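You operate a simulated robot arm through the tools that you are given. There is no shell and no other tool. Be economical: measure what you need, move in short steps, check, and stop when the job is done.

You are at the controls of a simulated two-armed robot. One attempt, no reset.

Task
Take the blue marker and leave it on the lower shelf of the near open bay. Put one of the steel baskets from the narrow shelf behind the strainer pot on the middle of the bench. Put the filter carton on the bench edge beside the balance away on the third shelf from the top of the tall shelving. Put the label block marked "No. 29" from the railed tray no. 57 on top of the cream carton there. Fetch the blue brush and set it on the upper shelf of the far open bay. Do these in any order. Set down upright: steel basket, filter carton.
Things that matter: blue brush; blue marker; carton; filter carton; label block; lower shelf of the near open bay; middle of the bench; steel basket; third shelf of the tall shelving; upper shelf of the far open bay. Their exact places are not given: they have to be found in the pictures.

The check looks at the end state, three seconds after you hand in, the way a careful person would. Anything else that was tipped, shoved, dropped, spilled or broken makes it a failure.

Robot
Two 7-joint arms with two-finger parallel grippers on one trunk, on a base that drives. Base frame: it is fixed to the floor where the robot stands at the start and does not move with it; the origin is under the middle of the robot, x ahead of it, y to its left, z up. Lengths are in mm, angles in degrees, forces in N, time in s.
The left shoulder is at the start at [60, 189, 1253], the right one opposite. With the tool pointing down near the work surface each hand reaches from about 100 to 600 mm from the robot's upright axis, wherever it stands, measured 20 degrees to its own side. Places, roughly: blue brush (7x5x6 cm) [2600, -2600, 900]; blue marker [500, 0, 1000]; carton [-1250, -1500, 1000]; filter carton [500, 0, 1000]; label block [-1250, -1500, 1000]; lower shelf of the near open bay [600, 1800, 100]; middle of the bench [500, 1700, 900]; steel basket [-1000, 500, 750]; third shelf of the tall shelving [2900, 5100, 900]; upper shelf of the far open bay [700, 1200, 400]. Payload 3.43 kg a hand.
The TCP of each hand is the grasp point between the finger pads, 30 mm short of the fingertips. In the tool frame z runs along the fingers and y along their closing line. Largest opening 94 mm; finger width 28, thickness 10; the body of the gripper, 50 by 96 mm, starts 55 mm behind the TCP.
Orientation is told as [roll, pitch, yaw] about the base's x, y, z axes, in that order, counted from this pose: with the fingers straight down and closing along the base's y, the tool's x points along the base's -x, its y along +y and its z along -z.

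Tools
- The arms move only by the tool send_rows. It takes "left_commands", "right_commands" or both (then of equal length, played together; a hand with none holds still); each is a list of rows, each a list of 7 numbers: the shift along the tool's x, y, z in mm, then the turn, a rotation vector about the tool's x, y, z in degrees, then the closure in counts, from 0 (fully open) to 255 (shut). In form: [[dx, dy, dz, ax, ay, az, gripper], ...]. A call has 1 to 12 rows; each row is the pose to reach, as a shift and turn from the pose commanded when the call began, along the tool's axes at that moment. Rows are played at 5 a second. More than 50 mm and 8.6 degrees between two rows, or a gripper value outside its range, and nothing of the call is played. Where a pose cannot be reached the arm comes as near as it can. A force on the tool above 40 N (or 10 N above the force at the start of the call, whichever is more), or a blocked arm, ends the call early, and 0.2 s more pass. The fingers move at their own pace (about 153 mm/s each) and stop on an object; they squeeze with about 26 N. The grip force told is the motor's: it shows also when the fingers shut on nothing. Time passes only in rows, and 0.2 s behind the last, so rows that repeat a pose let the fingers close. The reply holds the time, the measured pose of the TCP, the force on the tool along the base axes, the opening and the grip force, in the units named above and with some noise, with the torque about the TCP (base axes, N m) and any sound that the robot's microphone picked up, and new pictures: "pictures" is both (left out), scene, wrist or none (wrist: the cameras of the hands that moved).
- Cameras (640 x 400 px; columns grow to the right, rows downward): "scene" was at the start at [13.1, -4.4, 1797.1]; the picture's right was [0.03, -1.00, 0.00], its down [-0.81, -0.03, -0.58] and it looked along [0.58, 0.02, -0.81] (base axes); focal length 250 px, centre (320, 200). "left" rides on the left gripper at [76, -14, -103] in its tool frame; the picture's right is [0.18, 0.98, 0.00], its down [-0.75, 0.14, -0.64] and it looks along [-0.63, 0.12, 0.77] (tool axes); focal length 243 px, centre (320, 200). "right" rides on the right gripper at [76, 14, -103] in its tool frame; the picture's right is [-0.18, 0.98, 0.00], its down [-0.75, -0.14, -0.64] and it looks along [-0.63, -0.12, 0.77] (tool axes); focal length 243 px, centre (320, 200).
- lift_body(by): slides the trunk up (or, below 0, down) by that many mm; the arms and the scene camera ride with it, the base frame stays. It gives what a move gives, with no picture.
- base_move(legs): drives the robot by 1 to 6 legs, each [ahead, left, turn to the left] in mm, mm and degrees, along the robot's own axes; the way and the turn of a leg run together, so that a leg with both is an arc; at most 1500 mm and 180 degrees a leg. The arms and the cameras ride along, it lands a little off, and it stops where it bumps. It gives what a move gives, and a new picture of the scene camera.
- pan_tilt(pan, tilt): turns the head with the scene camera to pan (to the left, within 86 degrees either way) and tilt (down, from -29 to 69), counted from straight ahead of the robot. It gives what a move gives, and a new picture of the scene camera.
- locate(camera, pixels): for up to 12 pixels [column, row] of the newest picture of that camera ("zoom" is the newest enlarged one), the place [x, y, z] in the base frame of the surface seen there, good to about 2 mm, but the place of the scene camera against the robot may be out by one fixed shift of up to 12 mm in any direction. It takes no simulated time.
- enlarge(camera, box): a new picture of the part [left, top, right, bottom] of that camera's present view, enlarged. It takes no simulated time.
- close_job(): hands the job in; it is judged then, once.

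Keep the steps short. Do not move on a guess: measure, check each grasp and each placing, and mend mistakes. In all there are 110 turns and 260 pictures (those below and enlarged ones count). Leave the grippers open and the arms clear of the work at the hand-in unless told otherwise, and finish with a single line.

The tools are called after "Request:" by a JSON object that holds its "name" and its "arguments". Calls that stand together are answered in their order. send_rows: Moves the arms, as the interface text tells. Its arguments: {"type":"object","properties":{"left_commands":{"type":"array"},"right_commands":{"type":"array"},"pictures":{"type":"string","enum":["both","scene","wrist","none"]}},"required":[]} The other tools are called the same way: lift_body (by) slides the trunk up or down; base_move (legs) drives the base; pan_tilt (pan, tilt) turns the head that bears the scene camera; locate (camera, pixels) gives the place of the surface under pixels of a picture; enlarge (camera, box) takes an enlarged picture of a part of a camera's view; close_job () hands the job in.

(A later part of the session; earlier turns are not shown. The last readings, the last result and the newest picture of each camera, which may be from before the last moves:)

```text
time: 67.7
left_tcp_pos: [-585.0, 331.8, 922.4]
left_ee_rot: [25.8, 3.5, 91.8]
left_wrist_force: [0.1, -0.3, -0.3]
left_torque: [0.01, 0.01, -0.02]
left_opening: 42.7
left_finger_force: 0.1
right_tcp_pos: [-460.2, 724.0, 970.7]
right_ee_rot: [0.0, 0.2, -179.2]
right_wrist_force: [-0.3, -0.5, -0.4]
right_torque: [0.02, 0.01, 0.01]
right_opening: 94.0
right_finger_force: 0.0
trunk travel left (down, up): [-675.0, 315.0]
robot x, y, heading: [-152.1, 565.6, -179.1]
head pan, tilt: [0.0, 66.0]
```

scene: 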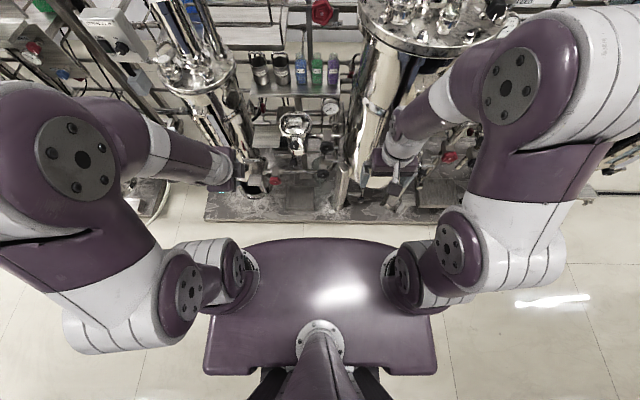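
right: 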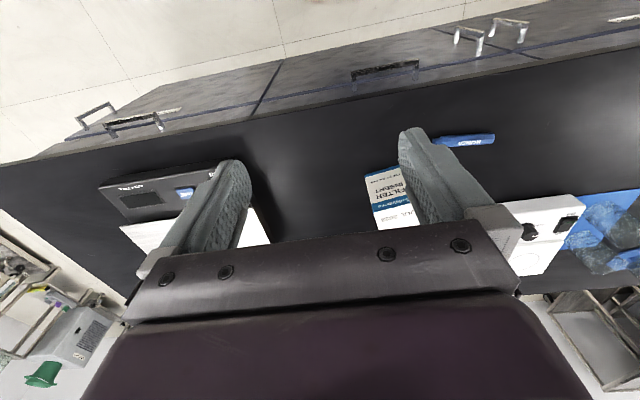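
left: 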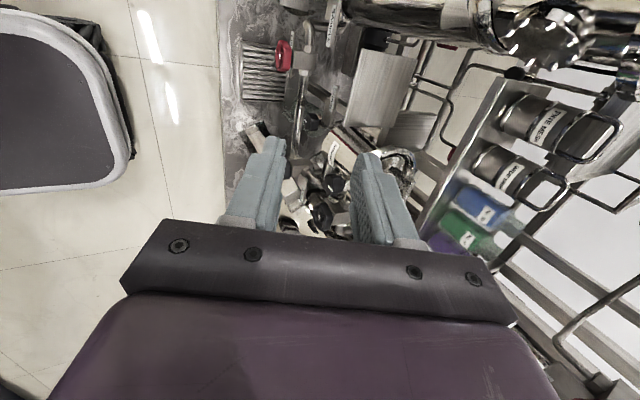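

The pose reset to what was reached (26° tilt). I add the remaining tilt here and level the hand.

Request:
{"name": "send_rows", "arguments": {"left_commands": [[0, 0, 0, -7, -1, -0.4, 140], [0, 0, 0, -14, -2, -0.8, 140], [0, 0, 0, -21, -3, -1.2, 140], [0, 0, 0, -26, -3, -1.5, 140]], "pictures": "wrist"}}

```text
time: 68.7
left_tcp_pos: [-582.0, 330.5, 924.2]
left_ee_rot: [51.9, 0.2, 91.2]
left_wrist_force: [0.0, -0.4, 0.2]
left_torque: [-0.02, -0.01, 0.03]
left_opening: 42.4
left_finger_force: 0.1
right_tcp_pos: [-458.9, 724.3, 971.4]
right_ee_rot: [0.0, 0.0, -179.2]
right_wrist_force: [0.5, 0.0, 1.1]
right_torque: [0.0, -0.03, -0.02]
right_opening: 94.1
right_finger_force: 0.0
trunk travel left (down, up): [-675.0, 315.0]
robot x, y, heading: [-149.8, 562.9, -179.0]
head pan, tilt: [0.0, 66.0]
```

left: 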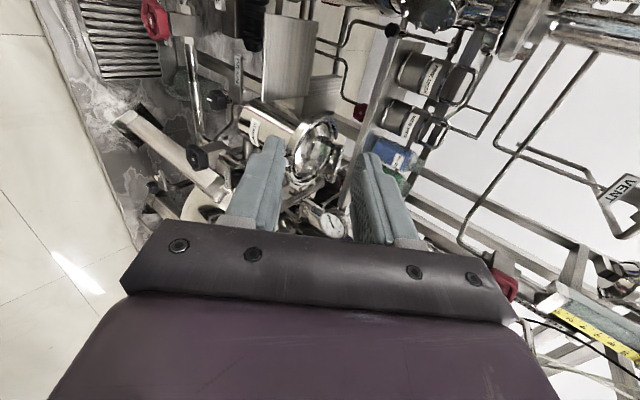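

Tilt 52° reached. I enlarge the baskets in the wrist view to measure the bails.

Request:
{"name": "enlarge", "arguments": {"camera": "left", "box": [350, 30, 510, 190]}}

```text
2.50 times, centred on (430, 110) of left
```

zoom: 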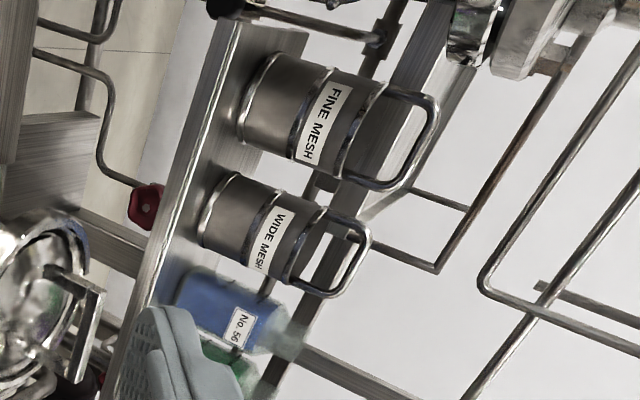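

Request:
{"name": "locate", "arguments": {"camera": "zoom", "pixels": [[368, 240], [358, 262], [345, 284], [330, 293], [358, 224], [437, 110], [425, 140], [408, 172], [330, 210], [296, 280], [236, 175], [208, 240]]}}

```text
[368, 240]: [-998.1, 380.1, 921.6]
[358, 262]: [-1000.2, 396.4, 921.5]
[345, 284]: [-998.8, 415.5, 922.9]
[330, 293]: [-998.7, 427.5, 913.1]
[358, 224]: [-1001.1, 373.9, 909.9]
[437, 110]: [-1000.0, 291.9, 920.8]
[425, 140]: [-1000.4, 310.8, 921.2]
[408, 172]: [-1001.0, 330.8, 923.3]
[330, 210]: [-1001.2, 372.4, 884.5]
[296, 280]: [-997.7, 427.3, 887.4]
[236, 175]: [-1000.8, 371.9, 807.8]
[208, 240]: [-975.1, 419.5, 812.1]
```

WIDE MESH bail bar: centre (−1000,400), z≈919. Before driving closer I check the robot's own front edge and obstacles along the arm's path.

Request:
{"name": "pan_tilt", "arguments": {"pan": 0, "tilt": 60}}

Request:
{"name": "locate", "arguments": {"camera": "scene", "pixels": [[320, 240], [320, 232], [215, 255], [430, 255], [320, 300], [300, 130], [330, 120], [230, 130], [250, 160], [280, 205]]}}

```text
time: 69.3
left_tcp_pos: [-581.3, 330.7, 923.1]
left_ee_rot: [51.8, 0.3, 91.2]
left_wrist_force: [0.7, -0.1, 0.0]
left_torque: [0.01, -0.01, 0.0]
left_opening: 42.5
left_finger_force: 0.1
right_tcp_pos: [-459.3, 723.7, 970.8]
right_ee_rot: [-0.1, -0.1, -179.2]
right_wrist_force: [-0.3, 0.7, 0.3]
right_torque: [0.02, 0.04, -0.01]
right_opening: 94.1
right_finger_force: 0.1
trunk travel left (down, up): [-675.0, 315.0]
robot x, y, heading: [-149.7, 561.6, -179.3]
head pan, tilt: [0.0, 60.0]
```

scene: 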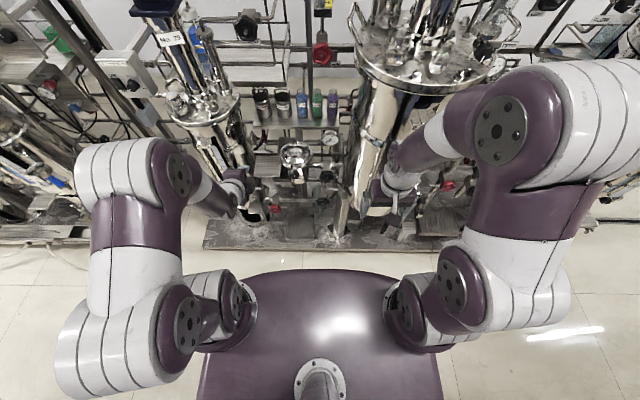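

```text
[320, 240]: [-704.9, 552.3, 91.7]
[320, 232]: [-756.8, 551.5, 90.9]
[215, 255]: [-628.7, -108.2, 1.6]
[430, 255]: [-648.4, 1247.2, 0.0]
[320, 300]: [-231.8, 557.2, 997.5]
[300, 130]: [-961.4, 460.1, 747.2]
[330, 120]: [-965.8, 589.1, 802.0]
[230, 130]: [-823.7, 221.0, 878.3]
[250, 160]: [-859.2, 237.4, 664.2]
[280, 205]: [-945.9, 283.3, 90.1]
```

The right hand would run into the large vessel at x≈−717 when I drive in, so I pull it back 140 mm first.

Request:
{"name": "send_rows", "arguments": {"right_commands": [[35, 0, 0, 0, 0, 0, 0], [70, 0, 0, 0, 0, 0, 0], [105, 0, 0, 0, 0, 0, 0], [140, 0, 0, 0, 0, 0, 0]], "pictures": "none"}}

```text
time: 70.4
left_tcp_pos: [-582.0, 330.6, 923.3]
left_ee_rot: [51.8, 0.3, 91.2]
left_wrist_force: [0.6, -0.5, -0.2]
left_torque: [0.02, -0.03, -0.02]
left_opening: 42.4
left_finger_force: 0.0
right_tcp_pos: [-359.5, 717.5, 957.7]
right_ee_rot: [0.1, -0.4, -179.4]
right_wrist_force: [-1.4, -1.3, -0.3]
right_torque: [0.11, -0.11, -0.11]
right_opening: 93.9
right_finger_force: 0.0
right hand out of reach, approached as far as the arm can: row 3, 4
trunk travel left (down, up): [-675.0, 315.0]
robot x, y, heading: [-147.7, 563.4, -179.2]
head pan, tilt: [0.0, 60.0]
stopped in row 4 (right hand): the force on the tool passed its limit at 51 N (the readings are from after the stop); the commanded pose is now the measured one
```

Right hand now back enough. I move the left hand to y≈400 and up to z≈958, then drive 200 closer.

Request:
{"name": "send_rows", "arguments": {"left_commands": [[-35, 14, -11, 0, 0, 0, 180], [-69.5, 27.6, -21.6, 0, 0, 0, 180]], "pictures": "none"}}

Request:
{"name": "base_move", "arguments": {"legs": [[200, 0, 0]]}}

```text
time: 71.0
left_tcp_pos: [-584.3, 403.1, 959.0]
left_ee_rot: [51.9, 0.4, 91.2]
left_wrist_force: [0.2, -0.2, 0.0]
left_torque: [0.01, 0.0, 0.02]
left_opening: 27.7
left_finger_force: 0.1
right_tcp_pos: [-358.0, 716.7, 957.1]
right_ee_rot: [0.1, -0.4, -179.4]
right_wrist_force: [-2.6, -1.0, 1.8]
right_torque: [0.02, -0.49, -0.03]
right_opening: 93.7
right_finger_force: 0.0
trunk travel left (down, up): [-675.0, 315.0]
robot x, y, heading: [-154.2, 564.6, -179.2]
head pan, tilt: [0.0, 60.0]
```

```text
time: 72.6
left_tcp_pos: [-785.7, 398.1, 958.6]
left_ee_rot: [51.9, 0.2, 91.2]
left_wrist_force: [0.7, -0.9, 0.4]
left_torque: [-0.01, 0.0, -0.01]
left_opening: 27.9
left_finger_force: 0.0
right_tcp_pos: [-560.5, 714.5, 956.2]
right_ee_rot: [0.1, -0.4, -179.4]
right_wrist_force: [-3.2, -1.2, 1.8]
right_torque: [0.21, -0.37, -0.23]
right_opening: 94.1
right_finger_force: 0.0
trunk travel left (down, up): [-675.0, 315.0]
robot x, y, heading: [-349.6, 557.5, -178.9]
head pan, tilt: [0.0, 60.0]
```

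scene: 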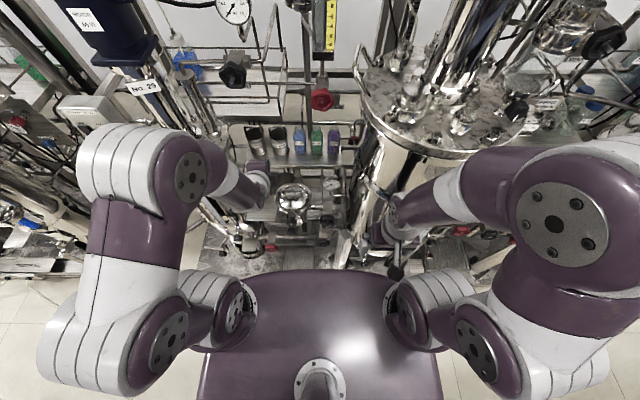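

I check the left elbow's clearance to the No. 29 motor before extending.

Request:
{"name": "locate", "arguments": {"camera": "scene", "pixels": [[190, 165], [160, 135], [110, 130], [235, 175], [130, 60], [145, 85], [180, 110], [205, 130], [235, 70], [260, 170], [215, 155], [190, 90]]}}

Request:
{"name": "enlarge", "arguments": {"camera": "scene", "box": [60, 20, 360, 260]}}

```text
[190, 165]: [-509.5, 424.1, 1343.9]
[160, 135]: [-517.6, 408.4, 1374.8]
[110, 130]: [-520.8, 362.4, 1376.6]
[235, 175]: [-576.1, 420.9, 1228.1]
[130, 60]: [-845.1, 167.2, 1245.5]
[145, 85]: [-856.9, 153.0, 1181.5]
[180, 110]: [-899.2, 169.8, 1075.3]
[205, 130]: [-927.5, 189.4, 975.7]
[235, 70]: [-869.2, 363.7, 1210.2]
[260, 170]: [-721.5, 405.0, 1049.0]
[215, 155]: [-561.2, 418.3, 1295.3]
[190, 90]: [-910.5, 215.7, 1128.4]
```

```text
1.67 times, centred on (210, 140) of scene
```

zoom: 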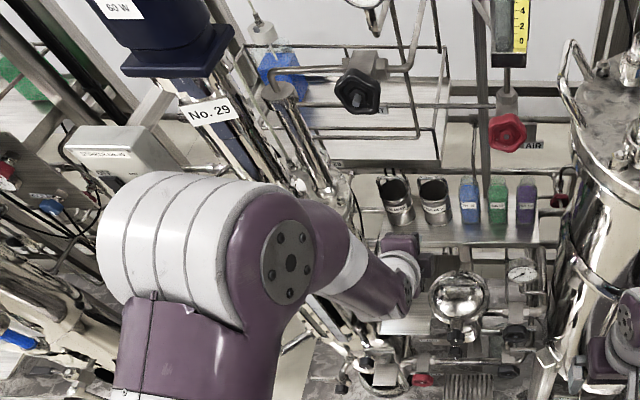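

The elbow is high (z≈1376), so the forearm would come close to the valve at (−869,364,1210). I raise the hand 150 and drop the trunk 150 so the forearm comes in flatter.

Request:
{"name": "send_rows", "arguments": {"left_commands": [[0, 30, -23, 0, 0, 0, 180], [0, 59, -46, 0, 0, 0, 180], [0, 89, -69, 0, 0, 0, 180], [0, 118, -92, 0, 0, 0, 180]], "pictures": "none"}}

Request:
{"name": "lift_body", "arguments": {"by": -150}}

Request:
{"name": "pan_tilt", "arguments": {"pan": 0, "tilt": 50}}

```text
time: 73.6
left_tcp_pos: [-785.5, 398.8, 1109.6]
left_ee_rot: [51.8, 0.3, 91.2]
left_wrist_force: [0.3, 0.0, -0.2]
left_torque: [0.01, -0.01, 0.01]
left_opening: 27.6
left_finger_force: 0.1
right_tcp_pos: [-560.3, 715.1, 957.0]
right_ee_rot: [0.1, -0.4, -179.4]
right_wrist_force: [-2.2, 0.3, 1.5]
right_torque: [0.03, -0.33, -0.05]
right_opening: 94.0
right_finger_force: 0.0
trunk travel left (down, up): [-675.0, 315.0]
robot x, y, heading: [-348.1, 558.8, -179.1]
head pan, tilt: [0.0, 60.0]
```

```text
time: 75.4
left_tcp_pos: [-785.6, 399.9, 959.0]
left_ee_rot: [51.8, 0.3, 91.2]
left_wrist_force: [0.0, -0.2, -0.8]
left_torque: [0.0, -0.04, 0.0]
left_opening: 27.8
left_finger_force: 0.1
right_tcp_pos: [-559.7, 714.9, 806.5]
right_ee_rot: [0.1, -0.4, -179.4]
right_wrist_force: [-1.7, 0.0, 1.5]
right_torque: [0.04, -0.42, -0.1]
right_opening: 93.8
right_finger_force: 0.2
trunk travel left (down, up): [-525.0, 465.0]
robot x, y, heading: [-352.9, 560.9, -179.1]
head pan, tilt: [0.0, 60.0]
```

```text
time: 76.1
left_tcp_pos: [-786.0, 398.8, 958.3]
left_ee_rot: [51.8, 0.3, 91.1]
left_wrist_force: [0.2, -0.2, 1.6]
left_torque: [-0.05, 0.01, 0.01]
left_opening: 27.5
left_finger_force: 0.0
right_tcp_pos: [-559.6, 714.1, 806.4]
right_ee_rot: [0.2, -0.4, -179.4]
right_wrist_force: [-2.4, -0.7, 0.9]
right_torque: [0.06, -0.33, -0.13]
right_opening: 94.2
right_finger_force: 0.0
trunk travel left (down, up): [-525.0, 465.0]
robot x, y, heading: [-351.5, 559.1, -179.3]
head pan, tilt: [0.0, 50.0]
```

scene: 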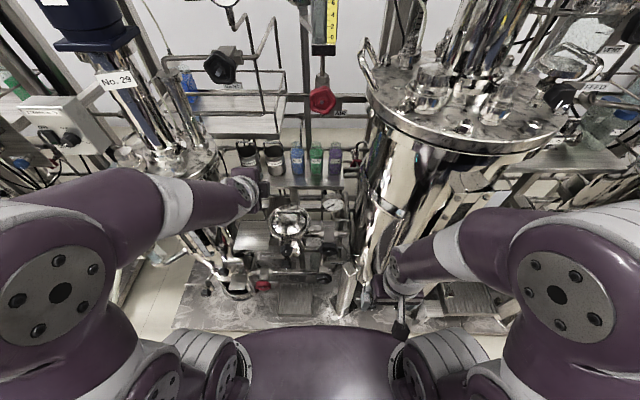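

Better. I extend the hand forward 160 mm to the pre-grasp point.

Request:
{"name": "send_rows", "arguments": {"left_commands": [[0, 25, 32, 0, 0, 0, 180], [0, 50, 64, 0, 0, 0, 180], [0, 76, 96, 0, 0, 0, 180], [0, 99, 126, 0, 0, 0, 180]], "pictures": "both"}}

```text
time: 77.1
left_tcp_pos: [-947.2, 395.7, 958.9]
left_ee_rot: [51.7, 0.3, 91.2]
left_wrist_force: [-0.2, -0.8, 0.2]
left_torque: [0.04, 0.0, 0.0]
left_opening: 27.5
left_finger_force: 0.0
right_tcp_pos: [-560.3, 713.3, 806.8]
right_ee_rot: [0.0, -0.4, -179.4]
right_wrist_force: [-2.6, -1.0, 0.6]
right_torque: [0.09, -0.3, -0.12]
right_opening: 94.0
right_finger_force: 0.0
trunk travel left (down, up): [-525.0, 465.0]
robot x, y, heading: [-346.0, 563.9, -178.8]
head pan, tilt: [0.0, 50.0]
```

scene: 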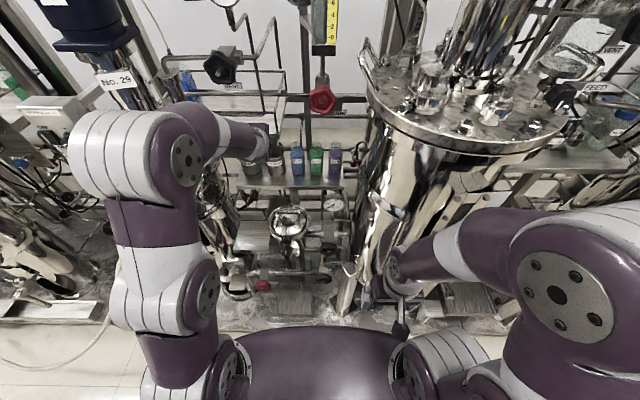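
left: 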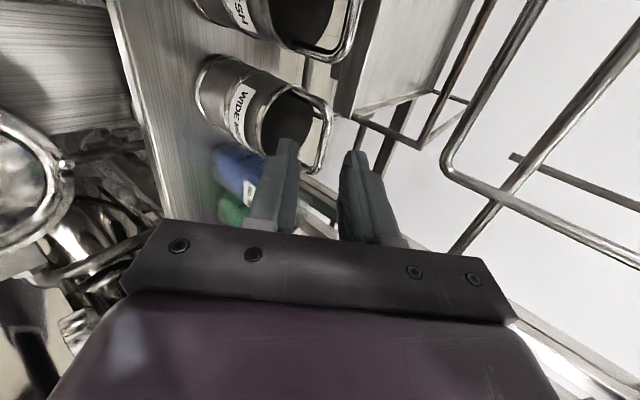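

The bail is between the finger lines. I re-measure it at (329,130).

Request:
{"name": "locate", "arguments": {"camera": "left", "pixels": [[330, 115], [329, 135], [326, 155], [318, 170], [325, 105], [306, 94]]}}

```text
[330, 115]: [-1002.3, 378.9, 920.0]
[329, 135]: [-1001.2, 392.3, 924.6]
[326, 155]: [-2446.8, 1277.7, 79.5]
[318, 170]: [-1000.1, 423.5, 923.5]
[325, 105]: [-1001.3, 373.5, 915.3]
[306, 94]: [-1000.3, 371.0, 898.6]
```

Bar at (−1001, 400, 919.5). I advance 53 mm along the fingers with a 2–4 mm correction, then close.

Request:
{"name": "send_rows", "arguments": {"left_commands": [[-4, 2.4, 10, 0, 0, 0, 180], [-4, 2.4, 35, 0, 0, 0, 180], [-4, 2.4, 53, 0, 0, 0, 180], [-4, 2.4, 53, 0, 0, 0, 255], [-4, 2.4, 53, 0, 0, 0, 255], [-4, 2.4, 53, 0, 0, 0, 255]], "pictures": "wrist"}}

```text
time: 78.5
left_tcp_pos: [-989.0, 399.2, 928.9]
left_ee_rot: [51.9, 0.4, 91.2]
left_wrist_force: [-2.4, -1.2, 8.2]
left_torque: [-0.25, 0.13, -0.05]
left_opening: 8.2
left_finger_force: 25.7
right_tcp_pos: [-559.1, 714.2, 806.3]
right_ee_rot: [0.1, -0.4, -179.3]
right_wrist_force: [-2.2, -1.3, 1.0]
right_torque: [0.16, -0.33, -0.15]
right_opening: 93.9
right_finger_force: 0.0
trunk travel left (down, up): [-525.0, 465.0]
robot x, y, heading: [-351.2, 558.8, -179.4]
head pan, tilt: [0.0, 50.0]
```

left: 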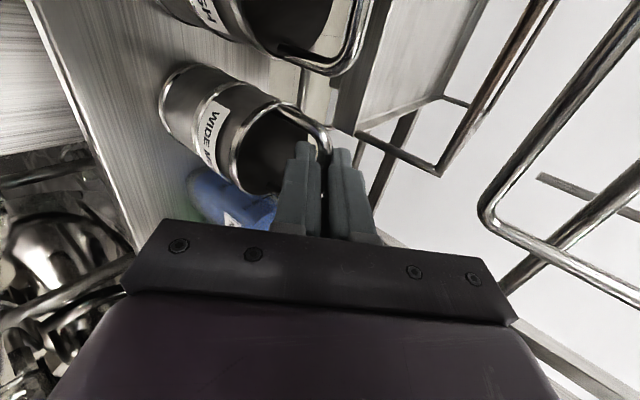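

Bar held (8.2 mm). Lift 40 mm straight up and check.

Request:
{"name": "send_rows", "arguments": {"left_commands": [[0, 8, -6, 0, 0, 0, 255], [0, 20, -15, 0, 0, 0, 255], [0, 35, -27, 0, 0, 0, 255], [0, 35, -27, 0, 0, 0, 255]], "pictures": "wrist"}}

```text
time: 79.5
left_tcp_pos: [-973.7, 400.5, 962.1]
left_ee_rot: [53.0, -0.8, 90.0]
left_wrist_force: [0.5, -0.2, -1.4]
left_torque: [-0.03, 0.0, 0.0]
left_opening: 8.1
left_finger_force: 25.7
left hand out of reach, approached as far as the arm can: row 2, 3
right_tcp_pos: [-560.0, 713.4, 807.2]
right_ee_rot: [0.1, -0.5, -179.4]
right_wrist_force: [-0.3, -1.6, 2.9]
right_torque: [0.17, -0.43, -0.16]
right_opening: 93.9
right_finger_force: 0.0
trunk travel left (down, up): [-525.0, 465.0]
robot x, y, heading: [-351.3, 559.5, -178.9]
head pan, tilt: [0.0, 50.0]
```

left: 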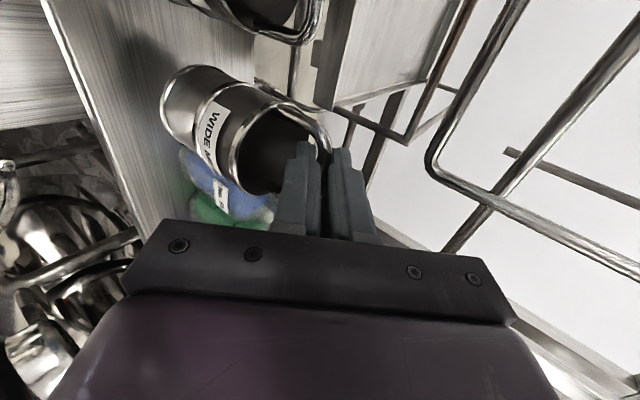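

The basket is lifted. I draw it straight back 190 mm, rising slightly.

Request:
{"name": "send_rows", "arguments": {"left_commands": [[0, -18, -38, 0, 0, 0, 255], [0, -40, -75, 0, 0, 0, 255], [0, -65, -112, 0, 0, 0, 255], [0, -92, -150, 0, 0, 0, 255], [0, -98, -164, 0, 0, 0, 255]], "pictures": "both"}}

```text
time: 80.7
left_tcp_pos: [-799.2, 402.4, 996.9]
left_ee_rot: [51.8, 0.3, 91.2]
left_wrist_force: [-0.5, 0.0, -0.3]
left_torque: [-0.01, 0.0, 0.03]
left_opening: 8.2
left_finger_force: 26.0
left hand out of reach, approached as far as the arm can: row 1
right_tcp_pos: [-559.2, 713.1, 806.0]
right_ee_rot: [0.2, -0.4, -179.4]
right_wrist_force: [-1.0, -2.1, 3.8]
right_torque: [0.2, -0.41, -0.24]
right_opening: 94.0
right_finger_force: 0.1
trunk travel left (down, up): [-525.0, 465.0]
robot x, y, heading: [-347.2, 559.1, -179.0]
head pan, tilt: [0.0, 50.0]
```

scene: 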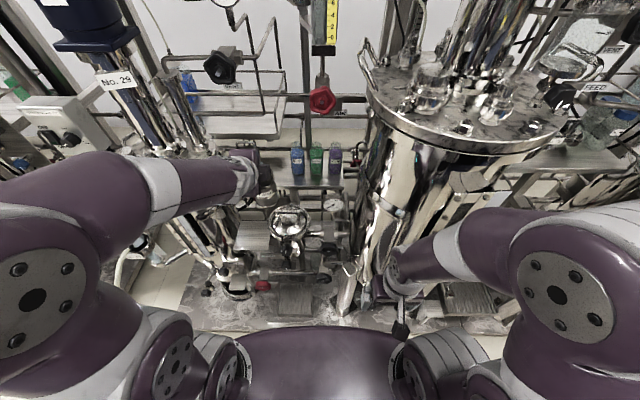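
left: 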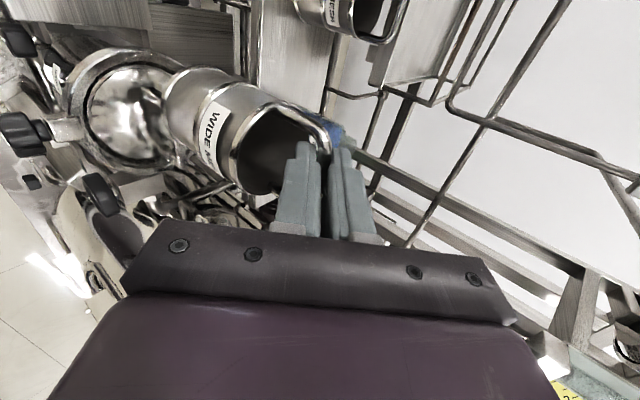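

Basket held clear. Back out 200 mm, raise the trunk, then turn and go to the bench middle.

Request:
{"name": "base_move", "arguments": {"legs": [[-210, 0, 0]]}}

Request:
{"name": "lift_body", "arguments": {"by": 250}}

Request:
{"name": "base_move", "arguments": {"legs": [[0, 0, 90], [0, 0, 90], [0, 980, 0]]}}

```text
time: 82.3
left_tcp_pos: [-589.9, 406.1, 995.9]
left_ee_rot: [52.0, 0.3, 91.1]
left_wrist_force: [1.0, -0.1, -1.3]
left_torque: [0.02, -0.02, 0.02]
left_opening: 8.1
left_finger_force: 25.4
right_tcp_pos: [-349.1, 718.1, 806.7]
right_ee_rot: [0.1, -0.5, -179.5]
right_wrist_force: [-2.4, -2.0, 1.5]
right_torque: [0.11, -0.29, -0.13]
right_opening: 94.1
right_finger_force: 0.1
trunk travel left (down, up): [-525.0, 465.0]
robot x, y, heading: [-144.1, 562.1, -179.2]
head pan, tilt: [0.0, 50.0]
```

scene: 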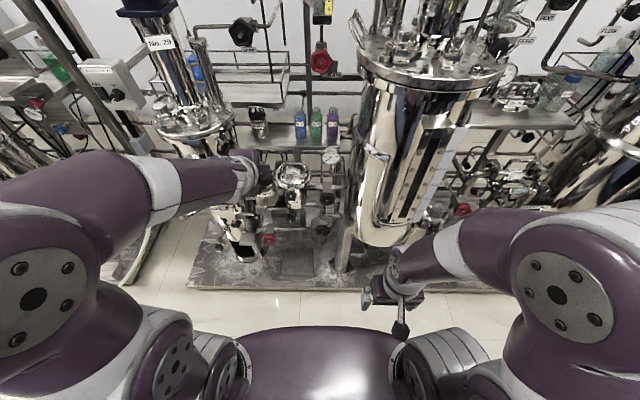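

```text
time: 84.9
left_tcp_pos: [-590.9, 406.1, 1247.2]
left_ee_rot: [51.8, 0.3, 91.0]
left_wrist_force: [0.0, 0.3, 0.2]
left_torque: [0.01, -0.01, -0.02]
left_opening: 7.8
left_finger_force: 25.9
right_tcp_pos: [-349.3, 717.3, 1056.4]
right_ee_rot: [0.1, -0.4, -179.5]
right_wrist_force: [-1.5, -1.9, 0.8]
right_torque: [0.14, -0.18, -0.18]
right_opening: 93.8
right_finger_force: 0.1
trunk travel left (down, up): [-775.0, 215.0]
robot x, y, heading: [-141.0, 566.4, -179.4]
head pan, tilt: [0.0, 50.0]
```

```text
time: 97.7
left_tcp_pos: [278.3, 1701.7, 1247.5]
left_ee_rot: [51.7, 0.3, -88.0]
left_wrist_force: [0.1, -0.6, -0.7]
left_torque: [0.0, 0.0, 0.04]
left_opening: 7.6
left_finger_force: 25.7
right_tcp_pos: [42.4, 1387.8, 1056.6]
right_ee_rot: [0.1, -0.5, 1.3]
right_wrist_force: [2.1, 0.3, 1.2]
right_torque: [-0.11, 0.27, -0.1]
right_opening: 93.9
right_finger_force: 0.2
trunk travel left (down, up): [-775.0, 215.0]
robot x, y, heading: [-171.5, 1537.5, 1.4]
head pan, tilt: [0.0, 50.0]
```

scene: 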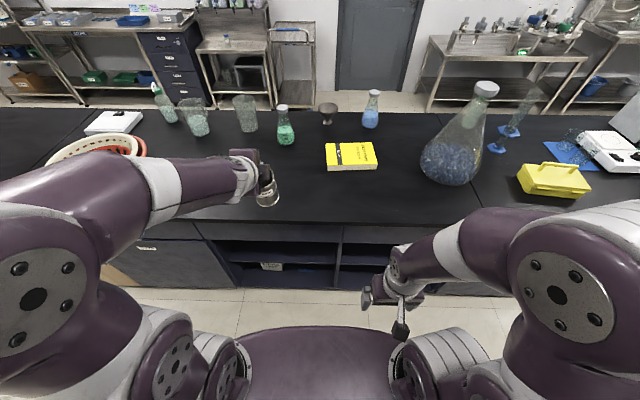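

The basket hangs in the hand at (267,185). The bench between the bowls and the yellow notebook looks clear; I measure it.

Request:
{"name": "locate", "arguments": {"camera": "scene", "pixels": [[300, 200], [300, 170], [330, 170], [245, 130], [285, 145], [330, 120], [250, 215], [380, 165], [200, 135], [267, 200], [100, 155], [290, 185]]}}

```text
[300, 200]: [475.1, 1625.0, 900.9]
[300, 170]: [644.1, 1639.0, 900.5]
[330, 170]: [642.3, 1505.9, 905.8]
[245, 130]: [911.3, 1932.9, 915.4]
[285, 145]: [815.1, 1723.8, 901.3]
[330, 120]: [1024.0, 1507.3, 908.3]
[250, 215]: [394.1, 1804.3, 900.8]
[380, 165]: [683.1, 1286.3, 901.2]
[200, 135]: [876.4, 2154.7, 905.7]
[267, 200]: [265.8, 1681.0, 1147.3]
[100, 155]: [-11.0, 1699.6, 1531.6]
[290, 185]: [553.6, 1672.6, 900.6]
```

Bench clear around (590,1700), z 901. Drive 165 forward, then lower the trunk 180.

Request:
{"name": "base_move", "arguments": {"legs": [[165, 0, -1.4]]}}

Request:
{"name": "send_rows", "arguments": {"left_commands": [[0, 21, 28, 0, 0, 0, 255], [0, 43, 55, 0, 0, 0, 255], [0, 65, 83, 0, 0, 0, 255], [0, 86, 110, 0, 0, 0, 255]], "pictures": "none"}}

Request:
{"name": "lift_body", "arguments": {"by": -180}}

Request:
{"name": "enlarge", "arguments": {"camera": "left", "box": [0, 0, 640, 400]}}

```text
time: 99.1
left_tcp_pos: [447.5, 1693.8, 1247.8]
left_ee_rot: [51.9, 0.3, -89.5]
left_wrist_force: [-0.6, -0.6, -0.4]
left_torque: [-0.06, 0.01, 0.02]
left_opening: 7.8
left_finger_force: 26.1
right_tcp_pos: [202.3, 1386.3, 1056.9]
right_ee_rot: [0.1, -0.5, -0.1]
right_wrist_force: [0.9, 0.1, 1.4]
right_torque: [-0.06, 0.21, -0.08]
right_opening: 94.2
right_finger_force: 0.0
trunk travel left (down, up): [-775.0, 215.0]
robot x, y, heading: [-2.0, 1538.3, 0.1]
head pan, tilt: [0.0, 50.0]
```

scene: 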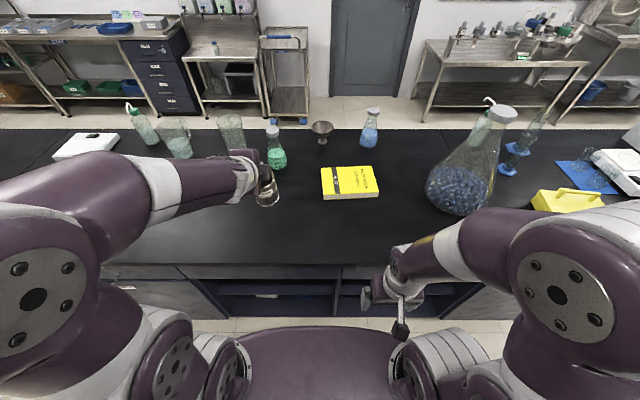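

```text
time: 100.1
left_tcp_pos: [580.6, 1696.7, 1224.7]
left_ee_rot: [51.8, 0.1, -89.4]
left_wrist_force: [0.0, -0.4, -1.4]
left_torque: [-0.01, 0.01, 0.02]
left_opening: 7.7
left_finger_force: 26.1
left hand out of reach, approached as far as the arm can: row 3, 4
right_tcp_pos: [205.3, 1384.9, 1056.4]
right_ee_rot: [0.1, -0.4, -0.2]
right_wrist_force: [0.7, -0.3, 0.5]
right_torque: [-0.05, 0.14, -0.04]
right_opening: 94.1
right_finger_force: 0.1
trunk travel left (down, up): [-775.0, 215.0]
robot x, y, heading: [-3.7, 1543.5, 0.1]
head pan, tilt: [0.0, 50.0]
```

```text
time: 102.1
left_tcp_pos: [579.0, 1696.8, 1044.9]
left_ee_rot: [51.9, 0.3, -89.4]
left_wrist_force: [0.5, 0.0, -0.3]
left_torque: [0.0, 0.04, -0.02]
left_opening: 7.5
left_finger_force: 26.0
right_tcp_pos: [205.9, 1384.6, 877.0]
right_ee_rot: [0.1, -0.4, -0.1]
right_wrist_force: [0.5, 0.3, 0.7]
right_torque: [-0.03, 0.25, -0.02]
right_opening: 94.4
right_finger_force: 0.1
trunk travel left (down, up): [-595.0, 395.0]
robot x, y, heading: [-5.4, 1540.9, 0.4]
head pan, tilt: [0.0, 50.0]
```

```text
1.00 times, centred on (320, 200) of left (not enlarged: the box is as wide or as high as the picture)
```

zoom: 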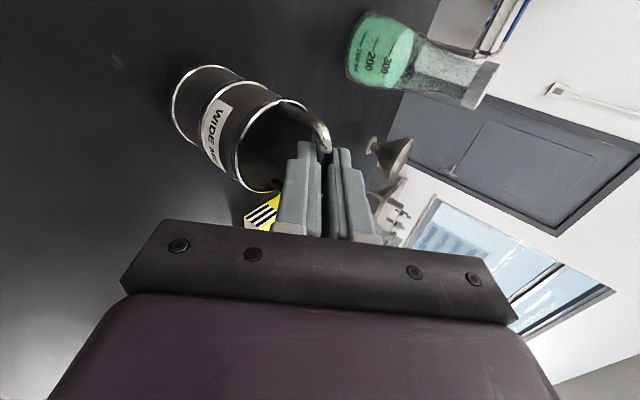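

Basket should be ~17 mm above the bench. I check its bottom and rim heights.

Request:
{"name": "locate", "arguments": {"camera": "zoom", "pixels": [[174, 95], [180, 125], [205, 68], [243, 185], [236, 150], [285, 100], [325, 125], [140, 100], [220, 110], [215, 75]]}}

```text
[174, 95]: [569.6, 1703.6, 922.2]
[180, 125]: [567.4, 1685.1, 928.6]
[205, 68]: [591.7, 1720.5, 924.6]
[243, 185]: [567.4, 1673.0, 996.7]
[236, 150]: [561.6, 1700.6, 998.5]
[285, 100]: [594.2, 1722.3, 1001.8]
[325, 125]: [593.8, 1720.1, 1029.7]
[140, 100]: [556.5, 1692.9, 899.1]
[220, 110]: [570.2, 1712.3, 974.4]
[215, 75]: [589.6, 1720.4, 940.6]
```

Slight 6° lean toward the robot; I turn the hand back 6° and lower 8 mm.

Request:
{"name": "send_rows", "arguments": {"left_commands": [[0, 0, 0, 3, 0, 0, 255], [0, -3, 2, 6, 0, 0, 255], [0, -6, 5, 6, 0, 0, 255], [0, -6, 5, 6, 0, 0, 255]], "pictures": "wrist"}}

```text
time: 102.8
left_tcp_pos: [574.4, 1700.3, 1029.5]
left_ee_rot: [51.7, 1.1, -88.7]
left_wrist_force: [1.0, -2.8, 8.8]
left_torque: [-0.25, 0.05, -0.02]
left_opening: 7.4
left_finger_force: 25.8
left hand out of reach, approached as far as the arm can: row 1, 2, 3
right_tcp_pos: [204.5, 1383.6, 876.5]
right_ee_rot: [0.1, -0.4, -0.1]
right_wrist_force: [0.0, 2.1, 1.2]
right_torque: [-0.09, 0.17, -0.06]
right_opening: 94.2
right_finger_force: 0.0
trunk travel left (down, up): [-595.0, 395.0]
robot x, y, heading: [-2.1, 1538.5, 0.3]
head pan, tilt: [0.0, 50.0]
stopped in row 3 (left hand): the force on the tool passed its limit at 41 N (the readings are from after the stop); the commanded pose is now the measured one
```

left: 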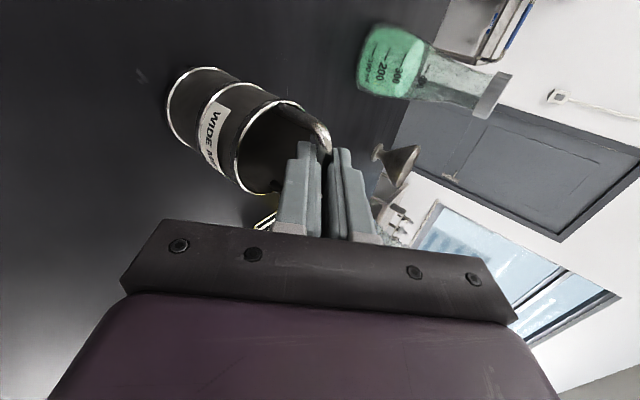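

The basket has touched the bench (TCP z 1029.5, as calculated). Open gently.

Request:
{"name": "send_rows", "arguments": {"left_commands": [[0, 0, 0, 0, 0, 0, 230], [0, 0, 0, 0, 0, 0, 200], [0, 0, 0, 0, 0, 0, 185], [0, 0, 0, 0, 0, 0, 185]], "pictures": "wrist"}}

```text
time: 103.8
left_tcp_pos: [573.6, 1700.9, 1028.0]
left_ee_rot: [51.2, 1.0, -88.8]
left_wrist_force: [0.5, -0.1, -0.1]
left_torque: [0.06, -0.01, 0.0]
left_opening: 25.9
left_finger_force: 0.1
right_tcp_pos: [203.3, 1384.4, 877.3]
right_ee_rot: [0.1, -0.4, -0.1]
right_wrist_force: [1.2, 0.2, 0.4]
right_torque: [0.0, 0.12, -0.06]
right_opening: 93.9
right_finger_force: 0.0
trunk travel left (down, up): [-595.0, 395.0]
robot x, y, heading: [-4.8, 1543.6, -0.1]
head pan, tilt: [0.0, 50.0]
```

left: 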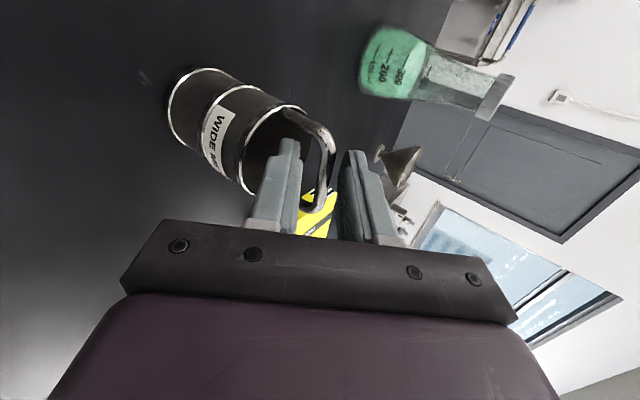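

Released and settled. I withdraw along the finger axis.

Request:
{"name": "send_rows", "arguments": {"left_commands": [[0, 0, -15, 0, 0, 0, 185], [0, 0, -40, 0, 0, 0, 185], [0, 0, -80, 0, 0, 0, 185], [0, 0, -120, 0, 0, 0, 185], [0, 0, -160, 0, 0, 0, 100]], "pictures": "both"}}

```text
time: 105.0
left_tcp_pos: [458.5, 1694.3, 1064.1]
left_ee_rot: [52.1, 0.9, -88.7]
left_wrist_force: [-0.3, 0.0, 0.2]
left_torque: [-0.01, 0.0, 0.0]
left_opening: 57.1
left_finger_force: 0.1
left hand out of reach, approached as far as the arm can: row 3, 4, 5
right_tcp_pos: [203.0, 1383.1, 877.6]
right_ee_rot: [0.0, -0.4, -0.1]
right_wrist_force: [1.3, 1.6, -0.1]
right_torque: [-0.1, 0.1, -0.04]
right_opening: 93.9
right_finger_force: 0.0
trunk travel left (down, up): [-595.0, 395.0]
robot x, y, heading: [-1.4, 1538.8, 0.2]
head pan, tilt: [0.0, 50.0]
```

scene: 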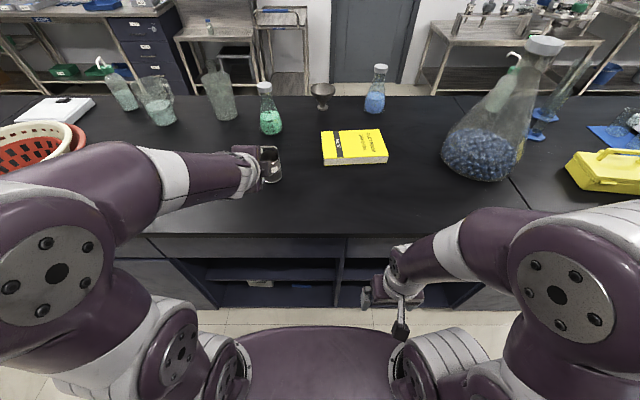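
left: 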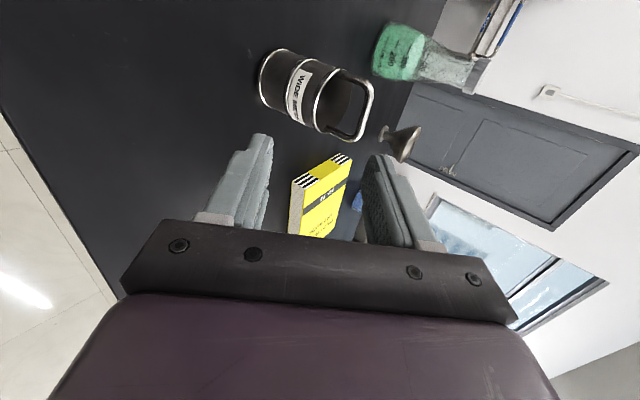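

The basket stands upright on the bench. I back off, reset the left hand to straight down, and raise the trunk.

Request:
{"name": "base_move", "arguments": {"legs": [[-190, 0, 0]]}}

Request:
{"name": "send_rows", "arguments": {"left_commands": [[0, 0, 0, 7.5, 0, 0, 0], [0, 0, 0, 15, 0, 0, 0], [0, 0, 0, 22.5, 0, 0, 0], [0, 0, 0, 30, 0, 0, 0], [0, 0, 0, 37.5, 0, 0, 0], [0, 0, 0, 45, 0, 0, 0], [0, 0, 0, 52, 0, 0, 0]], "pictures": "none"}}

Request:
{"name": "send_rows", "arguments": {"left_commands": [[2, -6, 0, 0, 0, -7.5, 0], [4, -12, 0, 0, 0, -15, 0], [6, -18, 0, 0, 0, -22.5, 0], [8, -24, 0, 0, 0, -30, 0], [10, -30, 0, 0, 0, -37.5, 0], [12, -36, 0, 0, 0, -45, 0], [14, -42, 0, 0, 0, -52.5, 0], [16, -48, 0, 0, 0, -60, 0], [18, -54, 0, 0, 0, -67.5, 0], [20, -60, 0, 0, 0, -75, 0], [22, -66, 0, 0, 0, -82, 0], [24, -72, 0, 0, 0, -89, 0]], "pictures": "none"}}

Request:
{"name": "lift_body", "arguments": {"by": 395}}

```text
time: 106.5
left_tcp_pos: [270.2, 1693.9, 1064.0]
left_ee_rot: [52.0, 0.9, -88.7]
left_wrist_force: [-0.2, -0.1, -1.0]
left_torque: [0.01, -0.03, -0.01]
left_opening: 57.1
left_finger_force: 0.1
right_tcp_pos: [13.8, 1383.4, 876.7]
right_ee_rot: [0.1, -0.6, -0.1]
right_wrist_force: [0.8, 1.2, 0.1]
right_torque: [-0.08, 0.14, -0.1]
right_opening: 93.7
right_finger_force: 0.1
trunk travel left (down, up): [-595.0, 395.0]
robot x, y, heading: [-194.2, 1541.7, 0.0]
head pan, tilt: [0.0, 50.0]
```

scene: 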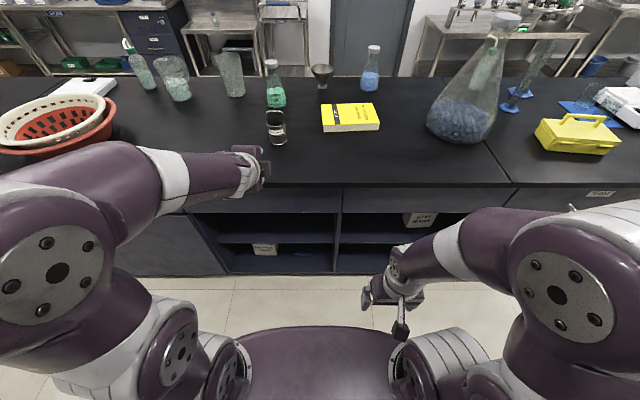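

```text
time: 108.1
left_tcp_pos: [164.7, 1705.2, 795.1]
left_ee_rot: [6.8, 1.0, -88.7]
left_wrist_force: [0.0, 0.6, 0.5]
left_torque: [-0.02, -0.02, -0.01]
left_opening: 94.0
left_finger_force: 0.0
left hand out of reach, approached as far as the arm can: row 1, 2, 3, 4, 5, 6, 7
right_tcp_pos: [13.3, 1383.7, 876.1]
right_ee_rot: [0.2, -0.5, 0.0]
right_wrist_force: [0.8, 1.3, 0.3]
right_torque: [-0.08, 0.11, -0.1]
right_opening: 93.7
right_finger_force: 0.0
trunk travel left (down, up): [-595.0, 395.0]
robot x, y, heading: [-192.6, 1539.6, -0.1]
head pan, tilt: [0.0, 50.0]
```

```text
time: 110.7
left_tcp_pos: [97.1, 1724.7, 784.5]
left_ee_rot: [1.1, -6.7, 0.3]
left_wrist_force: [-0.3, -0.4, 0.4]
left_torque: [0.03, -0.02, 0.04]
left_opening: 94.1
left_finger_force: 0.0
right_tcp_pos: [14.0, 1384.0, 876.1]
right_ee_rot: [0.1, -0.4, 0.0]
right_wrist_force: [0.3, 0.5, 0.9]
right_torque: [-0.09, 0.16, -0.09]
right_opening: 94.0
right_finger_force: 0.1
trunk travel left (down, up): [-595.0, 395.0]
robot x, y, heading: [-193.8, 1540.0, 0.2]
head pan, tilt: [0.0, 50.0]
```

```text
time: 114.5
left_tcp_pos: [99.2, 1725.0, 1180.7]
left_ee_rot: [1.1, -6.8, 0.2]
left_wrist_force: [0.5, 0.0, -0.4]
left_torque: [-0.03, 0.01, -0.01]
left_opening: 94.2
left_finger_force: 0.0
right_tcp_pos: [14.0, 1384.5, 1272.5]
right_ee_rot: [0.1, -0.4, -0.2]
right_wrist_force: [1.1, 0.6, 0.7]
right_torque: [-0.15, 0.11, -0.1]
right_opening: 93.7
right_finger_force: 0.1
trunk travel left (down, up): [-990.0, 0.0]
robot x, y, heading: [-192.2, 1537.2, 0.1]
head pan, tilt: [0.0, 50.0]
```

Basket at bench middle confirmed upright at (276,127), marker still on its shelf. Now drive along the aisle to y≈−1450 and face the rig.

Request:
{"name": "base_move", "arguments": {"legs": [[0, -1450, 0], [40, -1450, 0], [0, 0, 90], [0, 0, 90]]}}

```text
time: 136.1
left_tcp_pos: [-450.8, -1521.7, 1180.4]
left_ee_rot: [1.1, -6.8, 179.4]
left_wrist_force: [-0.3, 0.8, 0.8]
left_torque: [-0.01, 0.01, 0.0]
left_opening: 94.0
left_finger_force: 0.1
right_tcp_pos: [-361.1, -1183.4, 1271.9]
right_ee_rot: [0.1, -0.3, 179.1]
right_wrist_force: [-0.9, -0.8, 0.2]
right_torque: [0.04, -0.15, -0.08]
right_opening: 93.8
right_finger_force: 0.1
trunk travel left (down, up): [-990.0, 0.0]
robot x, y, heading: [-154.6, -1339.0, 179.2]
head pan, tilt: [0.0, 50.0]
```

scene: 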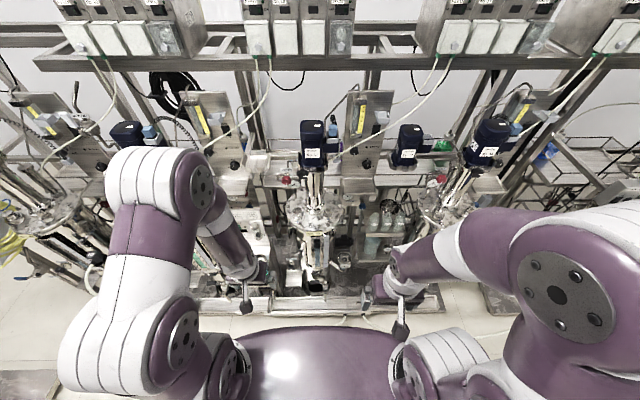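

I look for the railed tray no. 57.

Request:
{"name": "enlarge", "arguments": {"camera": "scene", "box": [190, 100, 350, 200]}}

Request:
{"name": "enlarge", "arguments": {"camera": "scene", "box": [330, 100, 490, 200]}}

Request:
{"name": "locate", "arguments": {"camera": "scene", "pixels": [[265, 170], [345, 170], [235, 150], [385, 215], [313, 180], [300, 210], [400, 165]]}}

```text
4.00 times, centred on (270, 150) of scene
```

zoom: 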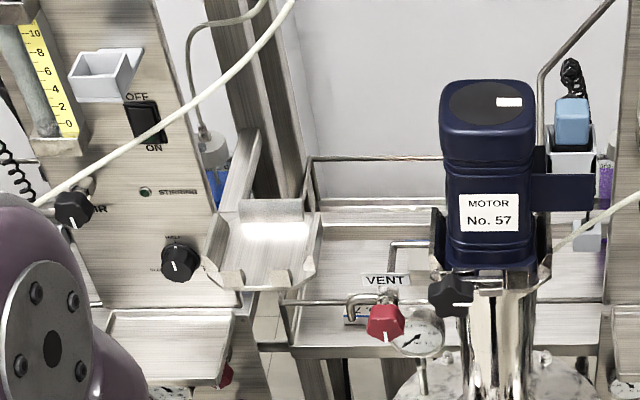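

```text
4.00 times, centred on (410, 150) of scene
```

zoom: 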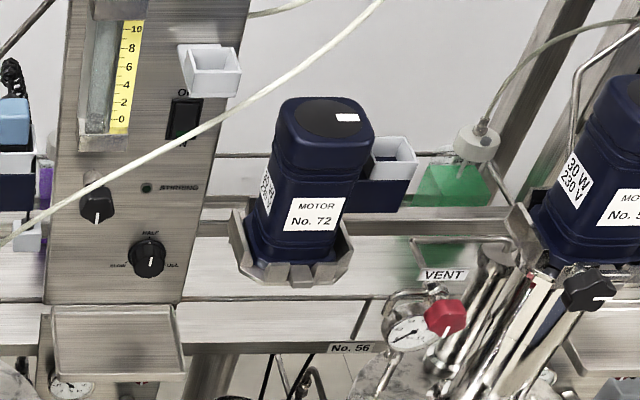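

```text
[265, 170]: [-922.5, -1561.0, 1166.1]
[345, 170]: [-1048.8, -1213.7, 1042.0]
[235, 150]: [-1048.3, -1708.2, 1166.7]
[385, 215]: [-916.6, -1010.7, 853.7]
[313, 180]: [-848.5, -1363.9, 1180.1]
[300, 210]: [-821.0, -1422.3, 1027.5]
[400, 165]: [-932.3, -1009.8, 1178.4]
```

Tray no. 56 is to the right; the tray behind motor No. 57 has a half-hidden label. I shift left (to y≈−1550) for another view.

Request:
{"name": "base_move", "arguments": {"legs": [[0, 220, 0]]}}

Request:
{"name": "enlarge", "arguments": {"camera": "scene", "box": [240, 110, 440, 235]}}

```text
time: 137.7
left_tcp_pos: [-453.6, -1736.4, 1180.8]
left_ee_rot: [1.3, -6.7, 179.3]
left_wrist_force: [-0.4, 0.7, 0.8]
left_torque: [-0.02, 0.02, 0.01]
left_opening: 93.9
left_finger_force: 0.0
right_tcp_pos: [-364.6, -1397.9, 1271.6]
right_ee_rot: [0.4, -0.4, 179.0]
right_wrist_force: [-1.1, -1.0, 0.3]
right_torque: [0.07, -0.13, -0.05]
right_opening: 94.1
right_finger_force: 0.0
trunk travel left (down, up): [-990.0, 0.0]
robot x, y, heading: [-159.5, -1563.8, 179.2]
head pan, tilt: [0.0, 50.0]
```

scene: 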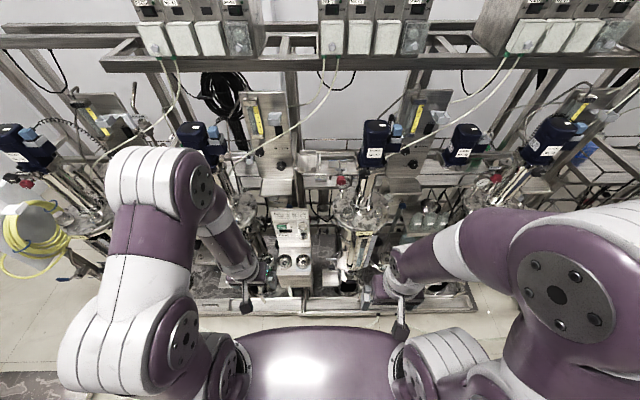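

```text
3.20 times, centred on (340, 172) of scene
```

zoom: 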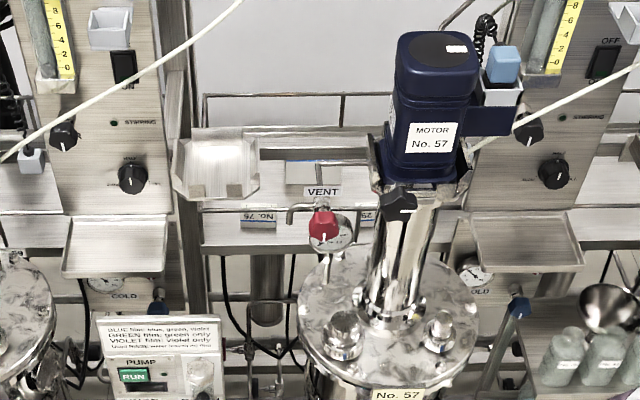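

There are two label blocks on the tray with inverted text ("No. 7?" and one starting "29"). Zooming in.

Request:
{"name": "enlarge", "arguments": {"camera": "scene", "box": [300, 150, 370, 194]}}

Request:
{"name": "locate", "arguments": {"camera": "scene", "pixels": [[320, 178], [357, 178], [330, 165], [345, 163], [305, 180], [370, 185], [340, 189], [325, 188], [310, 155], [341, 180], [345, 190], [360, 190]]}}

```text
9.09 times, centred on (335, 172) of scene
```

zoom: 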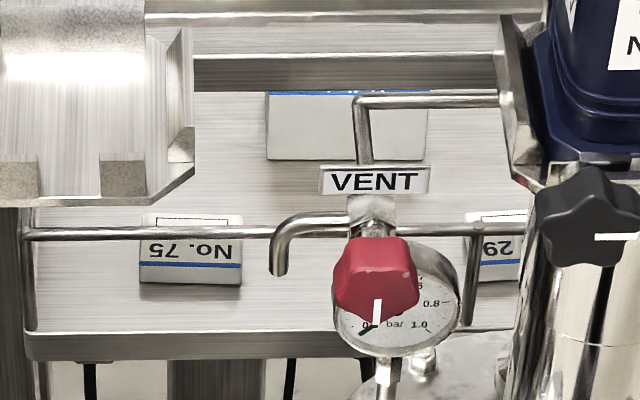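

```text
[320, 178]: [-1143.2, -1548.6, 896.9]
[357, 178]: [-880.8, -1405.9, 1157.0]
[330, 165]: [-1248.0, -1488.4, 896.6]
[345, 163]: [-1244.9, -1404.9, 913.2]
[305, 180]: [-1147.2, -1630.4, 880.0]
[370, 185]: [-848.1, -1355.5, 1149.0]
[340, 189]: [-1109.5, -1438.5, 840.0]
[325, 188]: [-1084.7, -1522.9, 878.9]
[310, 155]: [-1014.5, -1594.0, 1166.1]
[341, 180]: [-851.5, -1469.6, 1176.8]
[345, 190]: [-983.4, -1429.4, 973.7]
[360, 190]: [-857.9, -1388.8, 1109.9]
```

The No. 29 block is on a tray (z≈880, front lip x≈−1075) behind vessel No. 57. That is deep, so I look down at the floor to see how close the robot can drive.

Request:
{"name": "pan_tilt", "arguments": {"pan": 0, "tilt": 66}}

Request:
{"name": "locate", "arguments": {"camera": "scene", "pixels": [[200, 235], [240, 240], [300, 232], [300, 220], [340, 232], [400, 232], [450, 232], [470, 225], [320, 245], [130, 230], [320, 262], [550, 230]]}}

```text
time: 138.5
left_tcp_pos: [-454.3, -1742.2, 1179.7]
left_ee_rot: [1.1, -6.6, 179.3]
left_wrist_force: [-1.1, 0.4, 0.4]
left_torque: [0.03, -0.01, -0.06]
left_opening: 94.0
left_finger_force: 0.0
right_tcp_pos: [-363.7, -1402.4, 1271.6]
right_ee_rot: [0.2, -0.4, 179.0]
right_wrist_force: [-1.7, -0.5, 0.8]
right_torque: [0.02, -0.13, -0.05]
right_opening: 94.2
right_finger_force: 0.0
trunk travel left (down, up): [-990.0, 0.0]
robot x, y, heading: [-155.5, -1560.9, 178.8]
head pan, tilt: [0.0, 66.0]
```

scene: 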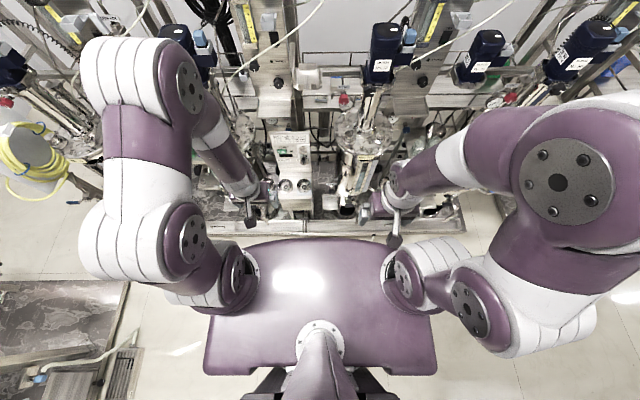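

```text
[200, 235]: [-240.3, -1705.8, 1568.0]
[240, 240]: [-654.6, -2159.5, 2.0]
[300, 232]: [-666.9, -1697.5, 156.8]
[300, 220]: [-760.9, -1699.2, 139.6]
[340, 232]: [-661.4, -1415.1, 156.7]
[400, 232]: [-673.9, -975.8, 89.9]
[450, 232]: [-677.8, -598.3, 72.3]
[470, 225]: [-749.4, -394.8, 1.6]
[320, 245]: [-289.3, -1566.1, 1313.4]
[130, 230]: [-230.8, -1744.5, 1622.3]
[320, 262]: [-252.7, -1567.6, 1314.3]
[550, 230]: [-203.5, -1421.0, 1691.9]
```

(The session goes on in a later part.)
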